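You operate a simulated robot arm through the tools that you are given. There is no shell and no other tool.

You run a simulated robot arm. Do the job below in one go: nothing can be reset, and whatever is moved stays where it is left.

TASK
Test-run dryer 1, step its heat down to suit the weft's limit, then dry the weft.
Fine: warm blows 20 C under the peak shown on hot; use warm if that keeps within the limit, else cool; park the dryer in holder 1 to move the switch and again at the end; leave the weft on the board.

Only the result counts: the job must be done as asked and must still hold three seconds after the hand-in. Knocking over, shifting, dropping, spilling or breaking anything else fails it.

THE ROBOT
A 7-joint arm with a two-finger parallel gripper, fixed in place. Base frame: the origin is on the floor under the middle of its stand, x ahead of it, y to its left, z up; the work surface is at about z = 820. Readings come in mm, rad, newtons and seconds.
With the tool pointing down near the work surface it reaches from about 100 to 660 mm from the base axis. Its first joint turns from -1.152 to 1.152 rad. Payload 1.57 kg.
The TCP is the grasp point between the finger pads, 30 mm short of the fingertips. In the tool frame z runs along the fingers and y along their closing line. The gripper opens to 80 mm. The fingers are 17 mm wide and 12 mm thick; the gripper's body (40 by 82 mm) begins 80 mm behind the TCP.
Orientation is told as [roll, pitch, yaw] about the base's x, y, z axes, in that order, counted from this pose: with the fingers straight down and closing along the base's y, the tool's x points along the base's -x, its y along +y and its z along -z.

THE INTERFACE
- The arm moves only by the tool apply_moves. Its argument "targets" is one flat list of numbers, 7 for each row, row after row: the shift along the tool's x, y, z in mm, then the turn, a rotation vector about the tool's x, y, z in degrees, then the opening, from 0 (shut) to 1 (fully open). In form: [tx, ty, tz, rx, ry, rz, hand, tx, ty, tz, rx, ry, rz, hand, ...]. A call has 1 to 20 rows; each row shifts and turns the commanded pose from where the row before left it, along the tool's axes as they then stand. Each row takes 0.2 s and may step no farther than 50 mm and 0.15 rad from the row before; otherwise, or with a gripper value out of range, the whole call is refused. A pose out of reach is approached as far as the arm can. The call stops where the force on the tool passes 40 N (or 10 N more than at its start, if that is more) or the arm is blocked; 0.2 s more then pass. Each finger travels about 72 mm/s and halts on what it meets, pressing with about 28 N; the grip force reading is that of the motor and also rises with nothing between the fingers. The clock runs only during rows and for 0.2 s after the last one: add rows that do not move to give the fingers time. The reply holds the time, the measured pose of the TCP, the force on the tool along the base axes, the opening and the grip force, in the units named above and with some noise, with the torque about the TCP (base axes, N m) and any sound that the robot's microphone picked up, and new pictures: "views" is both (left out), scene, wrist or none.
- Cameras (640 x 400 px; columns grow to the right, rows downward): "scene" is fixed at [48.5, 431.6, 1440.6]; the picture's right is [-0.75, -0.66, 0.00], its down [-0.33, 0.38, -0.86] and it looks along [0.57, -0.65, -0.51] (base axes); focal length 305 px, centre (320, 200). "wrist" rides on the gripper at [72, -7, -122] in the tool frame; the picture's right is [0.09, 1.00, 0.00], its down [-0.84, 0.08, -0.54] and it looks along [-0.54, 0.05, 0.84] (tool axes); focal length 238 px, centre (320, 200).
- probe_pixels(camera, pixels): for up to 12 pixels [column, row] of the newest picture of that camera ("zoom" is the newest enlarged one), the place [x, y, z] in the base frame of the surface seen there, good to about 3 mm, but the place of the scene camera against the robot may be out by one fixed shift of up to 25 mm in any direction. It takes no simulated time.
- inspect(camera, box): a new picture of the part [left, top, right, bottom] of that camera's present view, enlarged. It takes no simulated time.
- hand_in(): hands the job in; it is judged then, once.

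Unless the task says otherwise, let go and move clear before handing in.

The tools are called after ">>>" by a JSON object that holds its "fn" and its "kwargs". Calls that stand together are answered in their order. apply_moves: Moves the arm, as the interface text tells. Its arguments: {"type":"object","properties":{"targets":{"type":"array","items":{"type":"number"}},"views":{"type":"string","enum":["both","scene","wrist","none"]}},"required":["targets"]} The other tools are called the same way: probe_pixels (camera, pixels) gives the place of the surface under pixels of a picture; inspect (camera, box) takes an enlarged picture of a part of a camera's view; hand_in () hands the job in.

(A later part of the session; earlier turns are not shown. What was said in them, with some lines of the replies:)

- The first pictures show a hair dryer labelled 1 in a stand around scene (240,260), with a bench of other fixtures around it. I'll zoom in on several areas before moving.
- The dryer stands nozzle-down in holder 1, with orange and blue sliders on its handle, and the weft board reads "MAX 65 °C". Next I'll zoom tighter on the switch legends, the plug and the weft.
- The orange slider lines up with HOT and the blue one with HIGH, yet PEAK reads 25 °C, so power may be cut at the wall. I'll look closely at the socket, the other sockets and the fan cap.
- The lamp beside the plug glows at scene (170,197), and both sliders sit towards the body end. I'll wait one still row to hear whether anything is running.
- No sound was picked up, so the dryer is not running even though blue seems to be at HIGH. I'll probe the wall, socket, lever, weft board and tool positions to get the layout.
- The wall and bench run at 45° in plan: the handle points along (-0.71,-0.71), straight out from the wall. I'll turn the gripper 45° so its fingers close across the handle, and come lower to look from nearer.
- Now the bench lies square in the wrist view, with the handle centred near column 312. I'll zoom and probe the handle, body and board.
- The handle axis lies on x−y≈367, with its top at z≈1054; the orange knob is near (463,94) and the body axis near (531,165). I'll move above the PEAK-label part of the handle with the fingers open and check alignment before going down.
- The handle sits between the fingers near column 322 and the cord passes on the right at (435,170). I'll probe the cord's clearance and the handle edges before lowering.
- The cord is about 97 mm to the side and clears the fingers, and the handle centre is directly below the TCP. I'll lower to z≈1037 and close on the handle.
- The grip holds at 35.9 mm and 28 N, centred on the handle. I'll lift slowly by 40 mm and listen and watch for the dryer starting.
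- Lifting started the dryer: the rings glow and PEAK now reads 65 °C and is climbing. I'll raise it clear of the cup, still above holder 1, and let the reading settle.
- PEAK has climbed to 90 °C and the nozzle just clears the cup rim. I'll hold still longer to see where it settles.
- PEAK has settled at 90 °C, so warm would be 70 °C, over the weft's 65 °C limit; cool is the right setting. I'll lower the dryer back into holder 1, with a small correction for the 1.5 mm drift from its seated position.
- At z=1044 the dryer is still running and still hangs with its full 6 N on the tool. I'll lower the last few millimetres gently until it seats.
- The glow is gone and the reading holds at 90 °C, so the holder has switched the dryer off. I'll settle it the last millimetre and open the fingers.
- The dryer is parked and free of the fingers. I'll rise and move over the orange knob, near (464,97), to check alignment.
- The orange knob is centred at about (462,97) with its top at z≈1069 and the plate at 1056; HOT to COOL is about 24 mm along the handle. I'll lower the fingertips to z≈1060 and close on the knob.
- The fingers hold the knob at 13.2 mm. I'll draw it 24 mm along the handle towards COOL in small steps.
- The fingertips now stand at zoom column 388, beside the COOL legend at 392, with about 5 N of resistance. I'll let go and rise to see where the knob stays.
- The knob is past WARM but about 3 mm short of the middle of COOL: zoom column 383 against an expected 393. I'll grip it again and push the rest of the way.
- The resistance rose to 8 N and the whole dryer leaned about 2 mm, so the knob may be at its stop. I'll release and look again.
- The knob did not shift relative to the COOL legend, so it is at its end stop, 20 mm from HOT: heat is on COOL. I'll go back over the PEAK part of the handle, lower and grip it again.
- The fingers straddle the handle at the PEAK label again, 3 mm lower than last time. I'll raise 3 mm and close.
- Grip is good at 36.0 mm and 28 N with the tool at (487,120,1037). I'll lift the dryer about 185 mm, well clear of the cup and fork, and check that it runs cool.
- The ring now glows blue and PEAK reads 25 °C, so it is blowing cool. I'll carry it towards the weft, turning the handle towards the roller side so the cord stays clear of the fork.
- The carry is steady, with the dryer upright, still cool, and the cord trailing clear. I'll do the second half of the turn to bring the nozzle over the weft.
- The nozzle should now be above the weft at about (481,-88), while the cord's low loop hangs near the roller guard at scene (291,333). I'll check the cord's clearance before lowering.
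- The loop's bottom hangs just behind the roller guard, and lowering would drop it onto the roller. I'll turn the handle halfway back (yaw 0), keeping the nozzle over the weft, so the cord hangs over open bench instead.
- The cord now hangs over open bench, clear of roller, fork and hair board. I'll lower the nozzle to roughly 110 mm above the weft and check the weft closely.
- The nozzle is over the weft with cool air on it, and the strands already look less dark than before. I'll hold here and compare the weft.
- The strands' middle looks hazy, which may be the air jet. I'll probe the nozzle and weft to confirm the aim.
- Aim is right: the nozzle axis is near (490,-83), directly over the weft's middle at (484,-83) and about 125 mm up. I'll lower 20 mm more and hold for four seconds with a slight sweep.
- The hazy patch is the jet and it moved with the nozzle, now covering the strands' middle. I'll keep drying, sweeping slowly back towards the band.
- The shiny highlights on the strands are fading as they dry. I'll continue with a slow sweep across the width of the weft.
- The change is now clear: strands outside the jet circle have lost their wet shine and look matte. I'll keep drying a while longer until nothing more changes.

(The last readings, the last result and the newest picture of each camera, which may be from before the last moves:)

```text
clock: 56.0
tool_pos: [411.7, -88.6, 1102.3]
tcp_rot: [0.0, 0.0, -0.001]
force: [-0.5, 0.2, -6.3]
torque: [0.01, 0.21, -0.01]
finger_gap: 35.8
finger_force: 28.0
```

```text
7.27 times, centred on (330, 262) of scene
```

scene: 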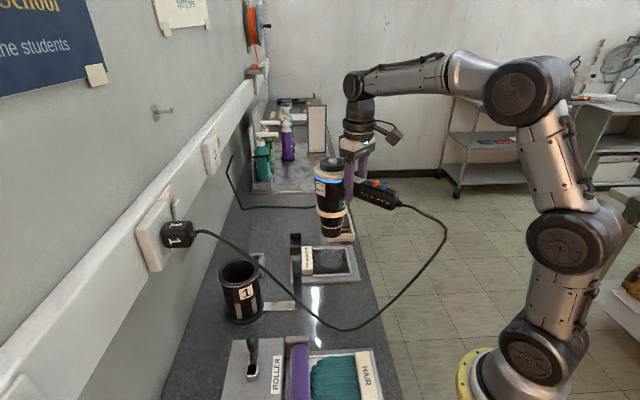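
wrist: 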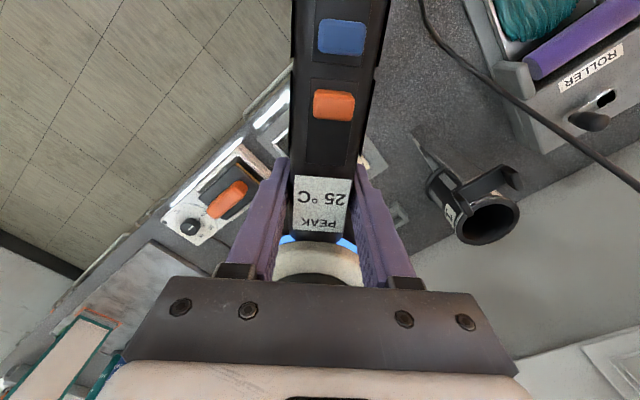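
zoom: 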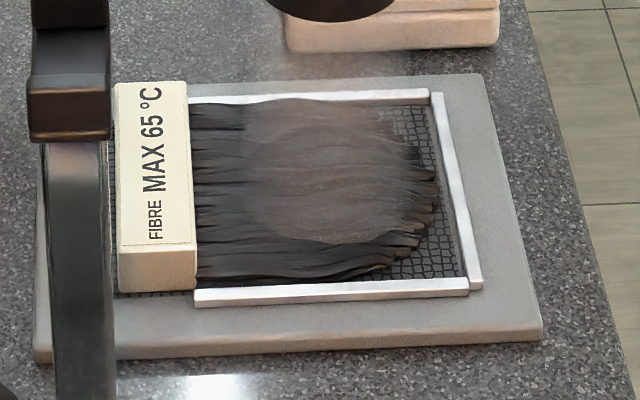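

The strands are now an even matte dark brown, nearly the same as four seconds ago. I'll give one more spell, shifted slightly towards the band, to be sure.

>>> {"fn": "apply_moves", "kwargs": {"targets": [-3, 2, 0, 0, 0, 0, 0.2, -3, 2, 0, 0, 0, 0, 0.2, 0, 0, 0, 0, 0, 0, 0.2, 0, 0, 0, 0, 0, 0, 0.2, 0, 0, 0, 0, 0, 0, 0.2, 0, 0, 0, 0, 0, 0, 0.2, 0, 0, 0, 0, 0, 0, 0.2, 0, 0, 0, 0, 0, 0, 0.2, 0, 0, 0, 0, 0, 0, 0.2, 0, 0, 0, 0, 0, 0, 0.2, 0, 0, 0, 0, 0, 0, 0.2, 0, 0, 0, 0, 0, 0, 0.2, 0, 0, 0, 0, 0, 0, 0.2, 0, 0, 0, 0, 0, 0, 0.2, 0, 0, 0, 0, 0, 0, 0.2, 0, 0, 0, 0, 0, 0, 0.2, 0, 0, 0, 0, 0, 0, 0.2, 0, 0, 0, 0, 0, 0, 0.2, 0, 0, 0, 0, 0, 0, 0.2, 0, 0, 0, 0, 0, 0, 0.2], "views": "both"}}

>>> {"fn": "inspect", "kwargs": {"camera": "scene", "box": [290, 235, 370, 290]}}

```text
clock: 60.2
tool_pos: [416.1, -83.6, 1101.9]
tcp_rot: [0.0, -0.001, 0.0]
force: [-0.2, 0.1, -6.4]
torque: [0.0, 0.25, -0.02]
finger_gap: 35.8
finger_force: 28.1
```

scene: 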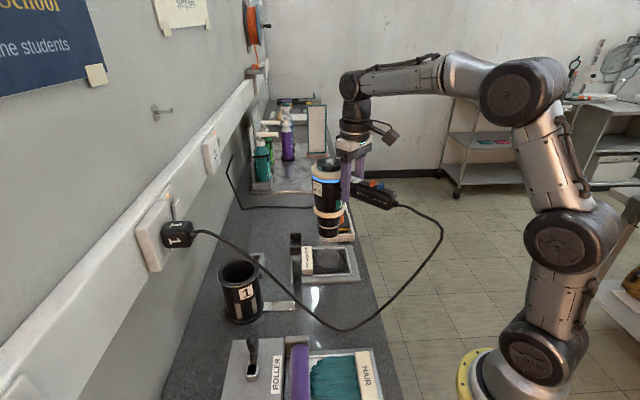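
wrist: 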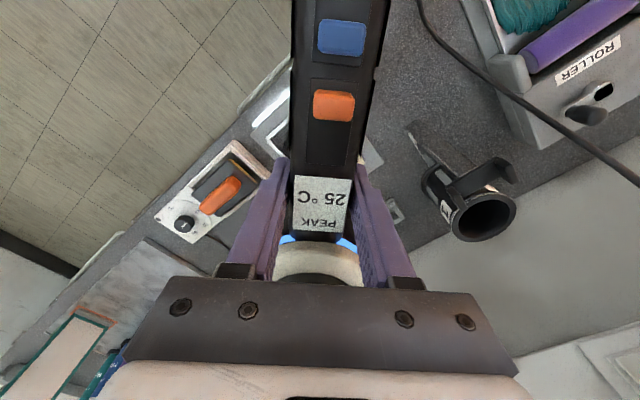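

```text
7.27 times, centred on (330, 262) of scene
```

zoom: 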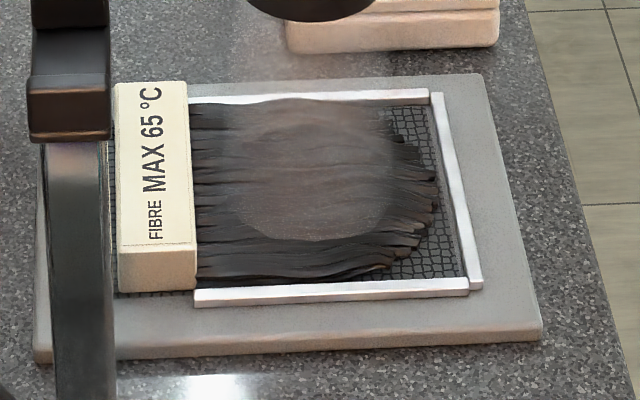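

The weft now looks evenly matte with no further change. I'll raise the dryer 120 mm and carry it back towards the holder, then look at the weft free of the jet.

>>> {"fn": "apply_moves", "kwargs": {"targets": [0, 0, -20, 0, 0, 0, 0.2, 0, 0, -20, 0, 0, 0, 0.2, 0, 0, -20, 0, 0, 0, 0.2, 0, 0, -20, 0, 0, 0, 0.2, 0, 0, -20, 0, 0, 0, 0.2, 0, 0, -20, 0, 0, 0, 0.2, -7.8, 21.2, 0, 0, 0, 0, 0.2, -7.8, 21.2, 0, 0, 0, 0, 0.2, -7.8, 21.2, 0, 0, 0, 0, 0.2, -7.8, 21.2, 0, 0, 0, 0, 0.2, -7.8, 21.2, 0, 0, 0, 0, 0.2, -7.8, 21.2, 0, 0, 0, 0, 0.2, 0, 0, 0, 0, 0, 0, 0.2], "views": "both"}}

>>> {"fn": "inspect", "kwargs": {"camera": "scene", "box": [290, 235, 370, 290]}}

>>> {"fn": "inspect", "kwargs": {"camera": "wrist", "box": [180, 20, 300, 170]}}

```text
clock: 63.0
tool_pos: [460.9, 43.6, 1223.2]
tcp_rot: [-0.001, 0.0, 0.001]
force: [-1.0, -0.3, -5.5]
torque: [0.01, 0.21, -0.02]
finger_gap: 36.0
finger_force: 28.1
```

scene: 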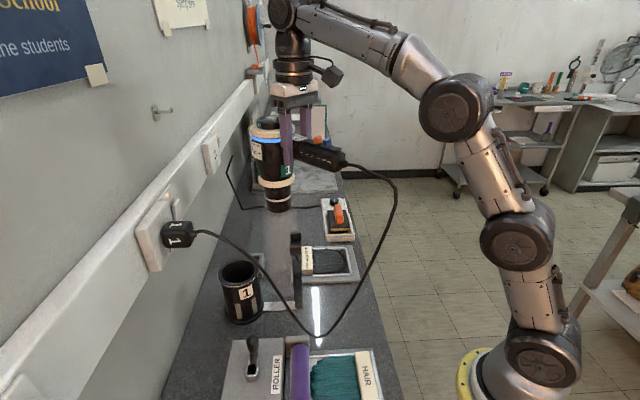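
wrist: 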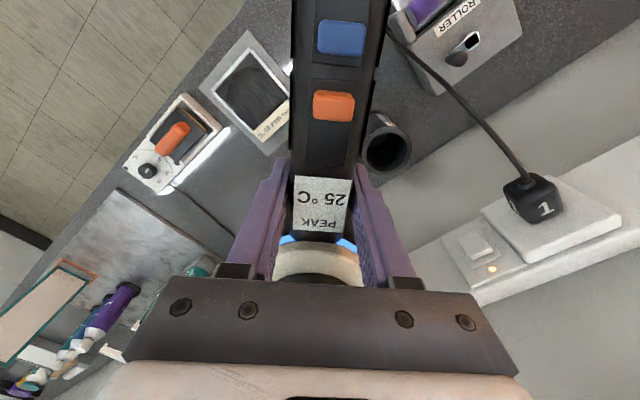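

```text
7.27 times, centred on (330, 262) of scene
```

zoom: 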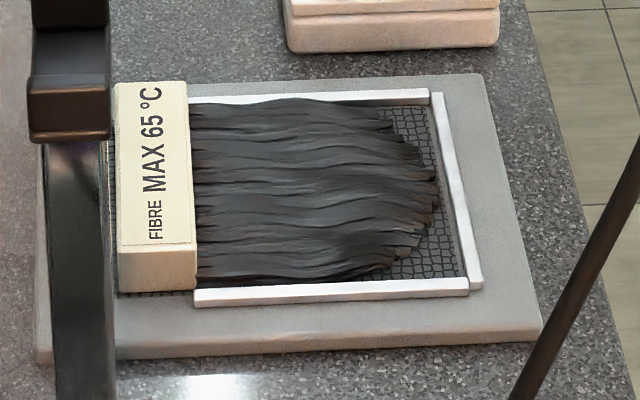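

```text
2.67 times, centred on (240, 95) of wrist
```

zoom: 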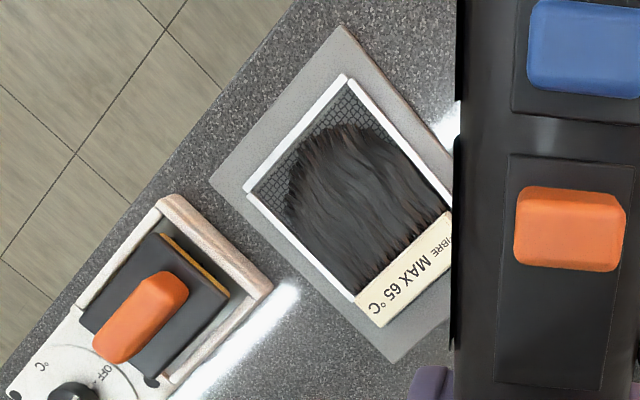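

The weft is now dark and matte with all wet highlights gone, and it lies in place on its board. I'll turn the dryer back to its parking heading and bring it above holder 1.

>>> {"fn": "apply_moves", "kwargs": {"targets": [-4.37, 12.77, 0, 0, 0, -7.5, 0.2, -6.0, 12.09, 0, 0, 0, -7.5, 0.2, -7.53, 11.2, 0, 0, 0, -7.5, 0.2, -8.93, 10.13, 0, 0, 0, -7.5, 0.2, -10.17, 8.87, 0, 0, 0, -7.5, 0.2, -11.25, 7.47, 0, 0, 0, -7.5, 0.2, 0, 0, 0, 0, 0, 0, 0.2, 0, 0, 0, 0, 0, 0, 0.2], "views": "both"}}

>>> {"fn": "inspect", "kwargs": {"camera": "scene", "box": [180, 120, 380, 330]}}

```text
clock: 64.8
tool_pos: [487.8, 119.5, 1221.3]
tcp_rot: [0.001, 0.001, 0.787]
force: [-0.7, 0.0, -6.2]
torque: [-0.16, 0.13, -0.02]
finger_gap: 35.8
finger_force: 27.8
out of reach, approached as far as the arm can: row 6
```

scene: 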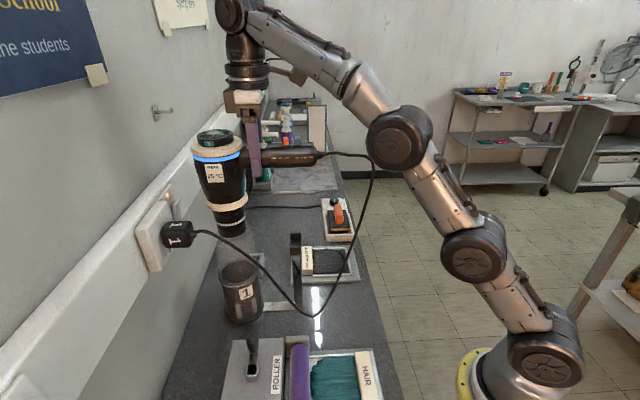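
wrist: 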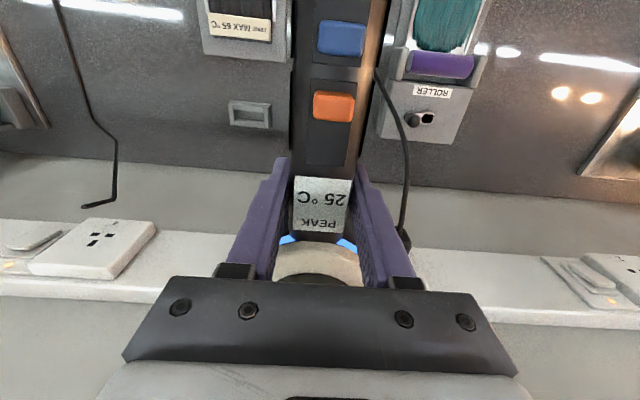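

```text
1.90 times, centred on (280, 225) of scene
```

zoom: 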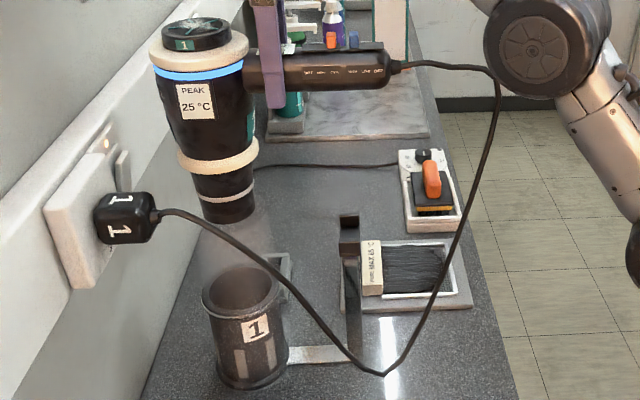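

The dryer is back above holder 1 at (488,120), in the same pose as when it was lifted out, though at the edge of reach at this height. I'll lower most of the way and recheck the position.

>>> {"fn": "apply_moves", "kwargs": {"targets": [0, 0, 20, 0, 0, 0, 0.2, 0, 0, 20, 0, 0, 0, 0.2, 0, 0, 20, 0, 0, 0, 0.2, 0, 0, 15, 0, 0, 0, 0.2, 0, 0, 0, 0, 0, 0, 0.2], "views": "both"}}

>>> {"fn": "inspect", "kwargs": {"camera": "scene", "box": [180, 160, 340, 330]}}

```text
clock: 66.0
tool_pos: [488.2, 119.8, 1147.9]
tcp_rot: [-0.001, 0.0, 0.786]
force: [0.2, -0.3, -5.5]
torque: [-0.16, 0.14, -0.02]
finger_gap: 36.1
finger_force: 28.2
```

scene: 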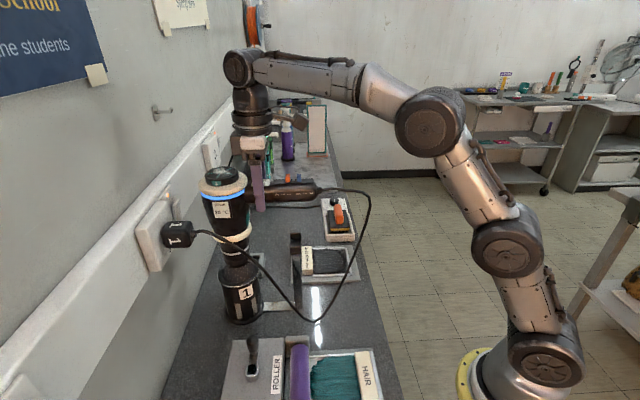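
wrist: 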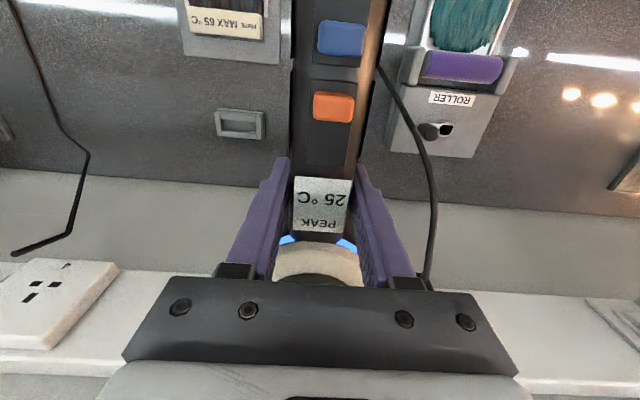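

```text
2.35 times, centred on (260, 245) of scene
```

zoom: 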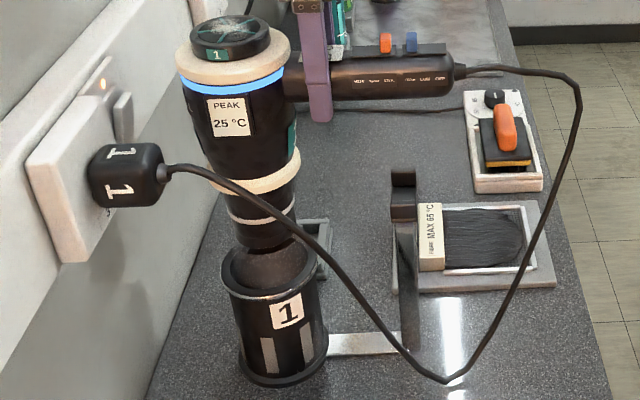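

The nozzle is entering directly above the cup, about 1 mm off sideways. I'll trim that and continue down slowly.

>>> {"fn": "apply_moves", "kwargs": {"targets": [0, 1.2, 5, 0, 0, 0, 0.2, 0, 0, 15, 0, 0, 0, 0.2, 0, 0, 15, 0, 0, 0, 0.2, 0, 0, 15, 0, 0, 0, 0.2, 0, 0, 15, 0, 0, 0, 0.2, 0, 0, 15, 0, 0, 0, 0.2, 0, 0, 10, 0, 0, 0, 0.2, 0, 0, 10, 0, 0, 0, 0.2, 0, 0, 0, 0, 0, 0, 0.2], "views": "both"}}

```text
clock: 68.0
tool_pos: [487.3, 120.5, 1045.7]
tcp_rot: [0.001, -0.002, 0.786]
force: [2.7, 4.6, -4.2]
torque: [0.34, -0.21, 0.04]
finger_gap: 35.9
finger_force: 27.9
```

scene: 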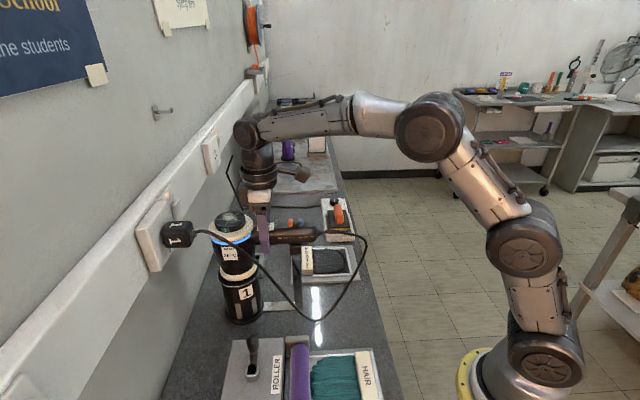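
wrist: 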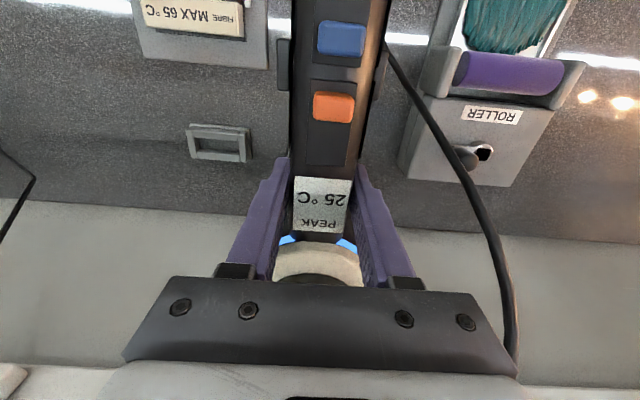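

At z=1046 there is about 5 N pushing towards the wall, so the nozzle brushes the room side of the cup. I'll ease 1.2 mm that way and lower the last millimetres.

>>> {"fn": "apply_moves", "kwargs": {"targets": [-1.2, 0, 0, 0, 0, 0, 0.2, 0, 0, 3, 0, 0, 0, 0.2, 0, 0, 3, 0, 0, 0, 0.2, 0, 0, 2, 0, 0, 0, 0.2, 0, 0, 0, 0, 0, 0, 0.2], "views": "both"}}

```text
clock: 69.2
tool_pos: [486.3, 119.5, 1038.3]
tcp_rot: [-0.003, -0.001, 0.785]
force: [3.7, -1.2, -0.7]
torque: [0.1, -0.51, -0.28]
finger_gap: 36.1
finger_force: 27.8
```

scene: 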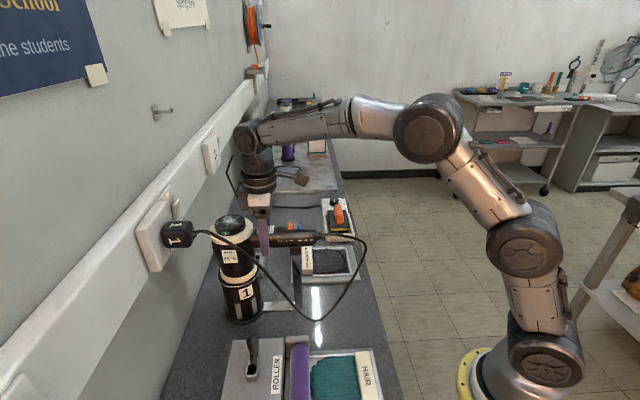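
wrist: 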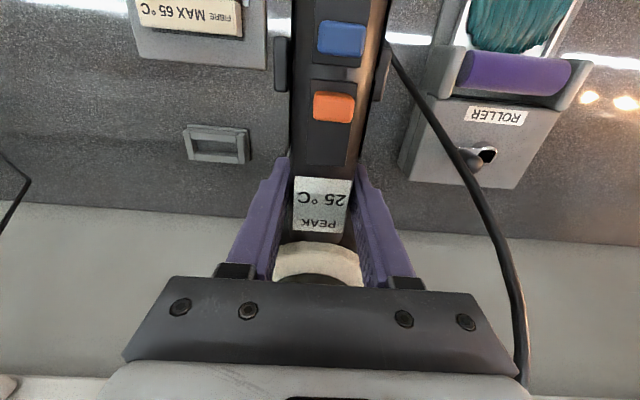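

The blue glow is off, so the holder has switched it off, but the fork pushes sideways with about 3.5 N. I'll ease 1 mm that way and settle the last millimetre or two.

>>> {"fn": "apply_moves", "kwargs": {"targets": [0, -1, 0, 0, 0, 0, 0.2, 0, 0, 1, 0, 0, 0, 0.2, 0, 0, 0.8, 0, 0, 0, 0.2, 0, 0, 0, 0, 0, 0, 0.2], "views": "both"}}

>>> {"fn": "inspect", "kwargs": {"camera": "scene", "box": [190, 195, 340, 330]}}

```text
clock: 70.2
tool_pos: [487.6, 120.2, 1037.4]
tcp_rot: [-0.001, -0.002, 0.786]
force: [-5.8, 0.5, 17.6]
torque: [0.45, 0.18, 0.17]
finger_gap: 36.0
finger_force: 27.5
```

scene: 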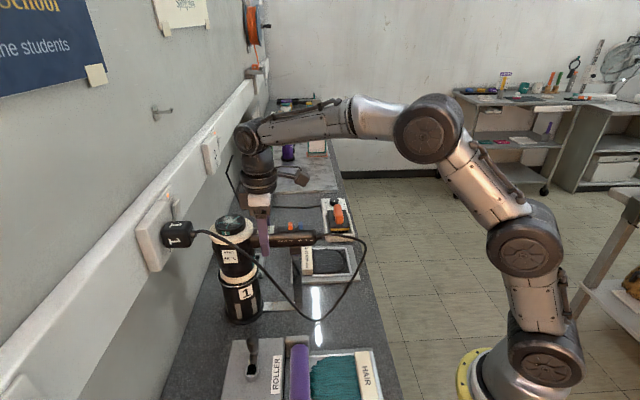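
wrist: 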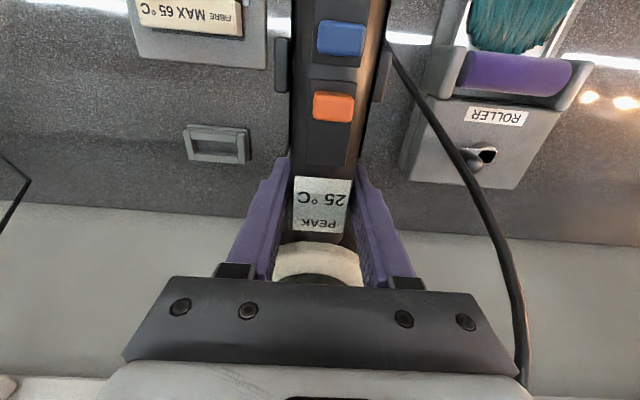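

```text
2.96 times, centred on (265, 262) of scene
```

zoom: 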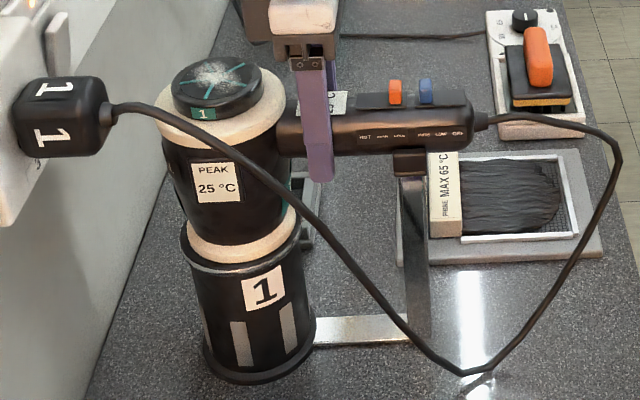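

The upward 17.6 N shows the dryer is fully seated, and the picture shows it upright in the cup with its handle in the fork. I'll relieve the press slightly and open the fingers.

>>> {"fn": "apply_moves", "kwargs": {"targets": [0, 0, -0.8, 0, 0, 0, 0.2, 0, 0, 0, 0, 0, 0, 0.42, 0, 0, 0, 0, 0, 0, 0.5, 0, 0, 0, 0, 0, 0, 0.7, 0, 0, 0, 0, 0, 0, 0.9, 0, 0, 0, 0, 0, 0, 0.9], "views": "both"}}

```text
clock: 71.6
tool_pos: [487.3, 120.6, 1037.3]
tcp_rot: [0.003, -0.001, 0.784]
force: [-0.4, 0.1, -0.1]
torque: [-0.01, 0.01, -0.02]
finger_gap: 72.0
finger_force: 0.0
```

scene: 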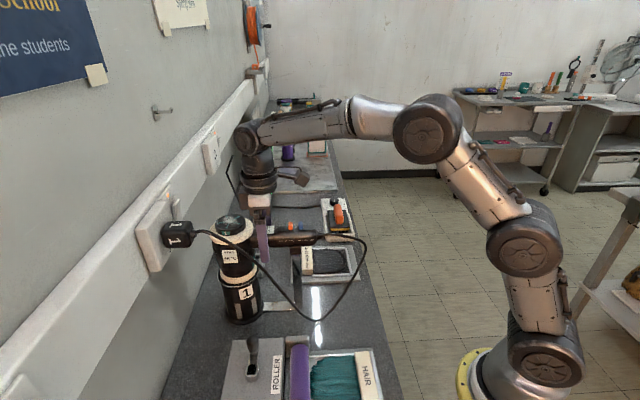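
wrist: 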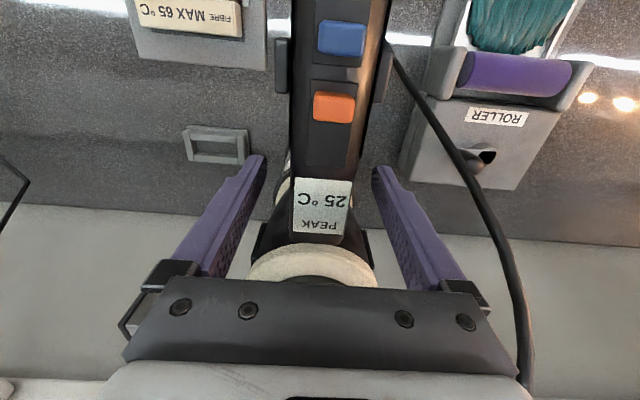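

The fingers are open with no force on the tool, and the dryer sits parked. I'll rise straight up and draw back clear of the holder.

>>> {"fn": "apply_moves", "kwargs": {"targets": [0, 0, -20, 0, 0, 0, 0.9, 0, 0, -30, 0, 0, 0, 0.9, 0, 0, -30, 0, 0, 0, 0.9, 0, 0, -35, 0, 0, 0, 0.9, 20, 0, -20, 0, 0, 0, 0.9, 30, 0, -10, 0, 0, 0, 0.9, 30, 0, 0, 0, 0, 0, 0.9, 30, 0, 0, 0, 0, 0, 0.9, 0, 0, 0, 0, 0, 0, 0.9, 0, 0, 0, 0, 0, 0, 0.9], "views": "both"}}

>>> {"fn": "inspect", "kwargs": {"camera": "scene", "box": [190, 195, 370, 330]}}

>>> {"fn": "inspect", "kwargs": {"camera": "scene", "box": [230, 200, 330, 265]}}

>>> {"fn": "inspect", "kwargs": {"camera": "wrist", "box": [180, 20, 380, 290]}}

```text
clock: 73.8
tool_pos: [410.9, 40.6, 1183.2]
tcp_rot: [0.002, 0.0, 0.787]
force: [-0.4, -0.5, 0.6]
torque: [0.0, -0.02, 0.0]
finger_gap: 72.2
finger_force: 0.1
```

scene: 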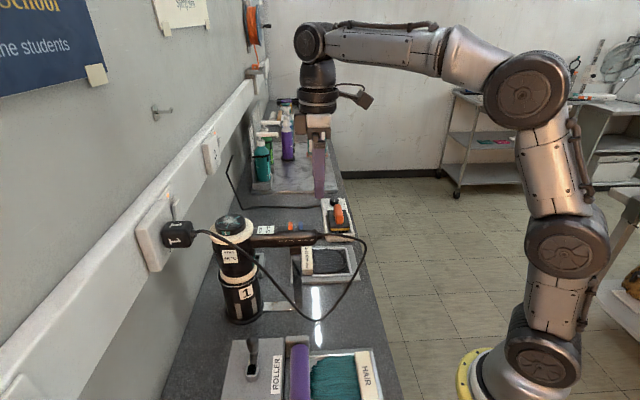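
wrist: 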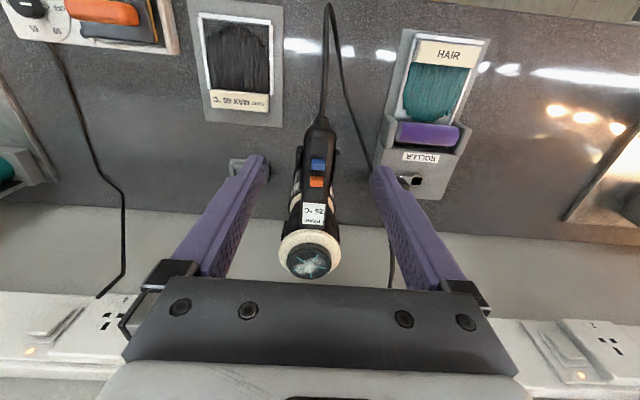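

```text
2.96 times, centred on (280, 262) of scene
```

zoom: 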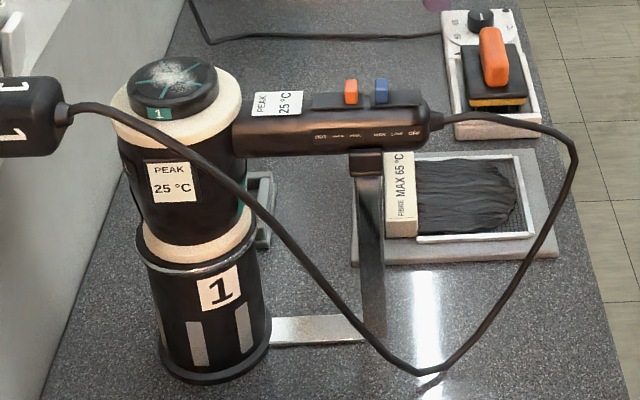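

```text
6.15 times, centred on (280, 232) of scene
```

zoom: 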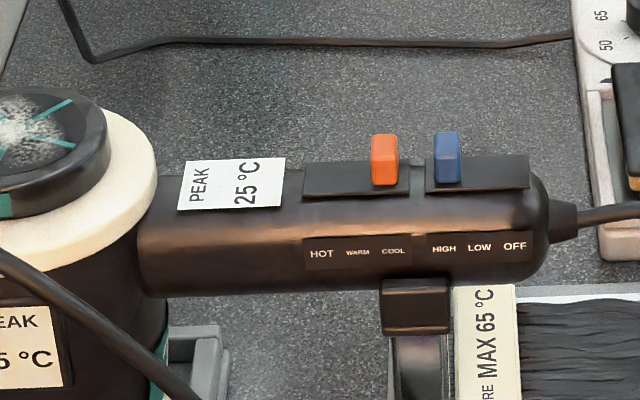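

```text
1.48 times, centred on (280, 155) of wrist
```

zoom: 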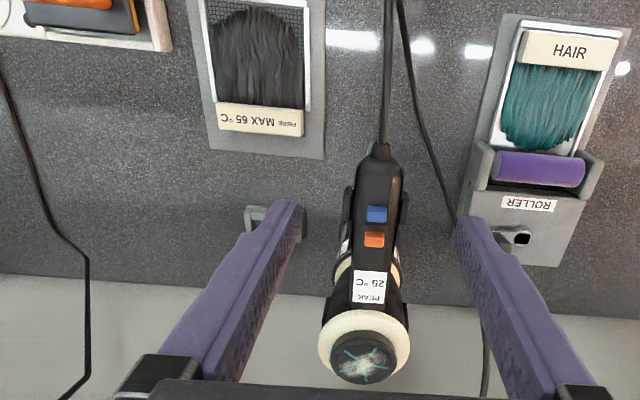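

The dryer sits upright and off in holder 1 with heat on COOL, the weft lies matte and dry on its board, and nothing else has moved. The arm is clear, so I'm handing in.

>>> {"fn": "hand_in", "kwargs": {}}

```text
The job is handed in.
```

I test-ran dryer 1, set its heat to cool, dried the weft and parked the dryer back in holder 1. The job is handed in; I haven't been told the result.

- **Test run:** on hot, the dryer's peak settled at 90 °C. Warm would therefore blow 70 °C, over the weft's 65 °C limit, so cool was the right setting.
- **Heat switch:** I moved it with the dryer parked. It went to its end stop at COOL, and on the next run the dryer glowed blue and showed 25 °C.
- **Drying:** I blew cool air on the weft from about 100–125 mm for roughly 25 seconds. Its wet shine disappeared and the last two looks showed no further change. I judged it dry by eye, as there was no other reading.
- **End state:** the dryer is seated upright in holder 1 and not running. The holder switches it off; I left the speed switch at HIGH, so it will start again if lifted. The weft is still on its board, nothing else appeared to have moved, and the arm is clear.
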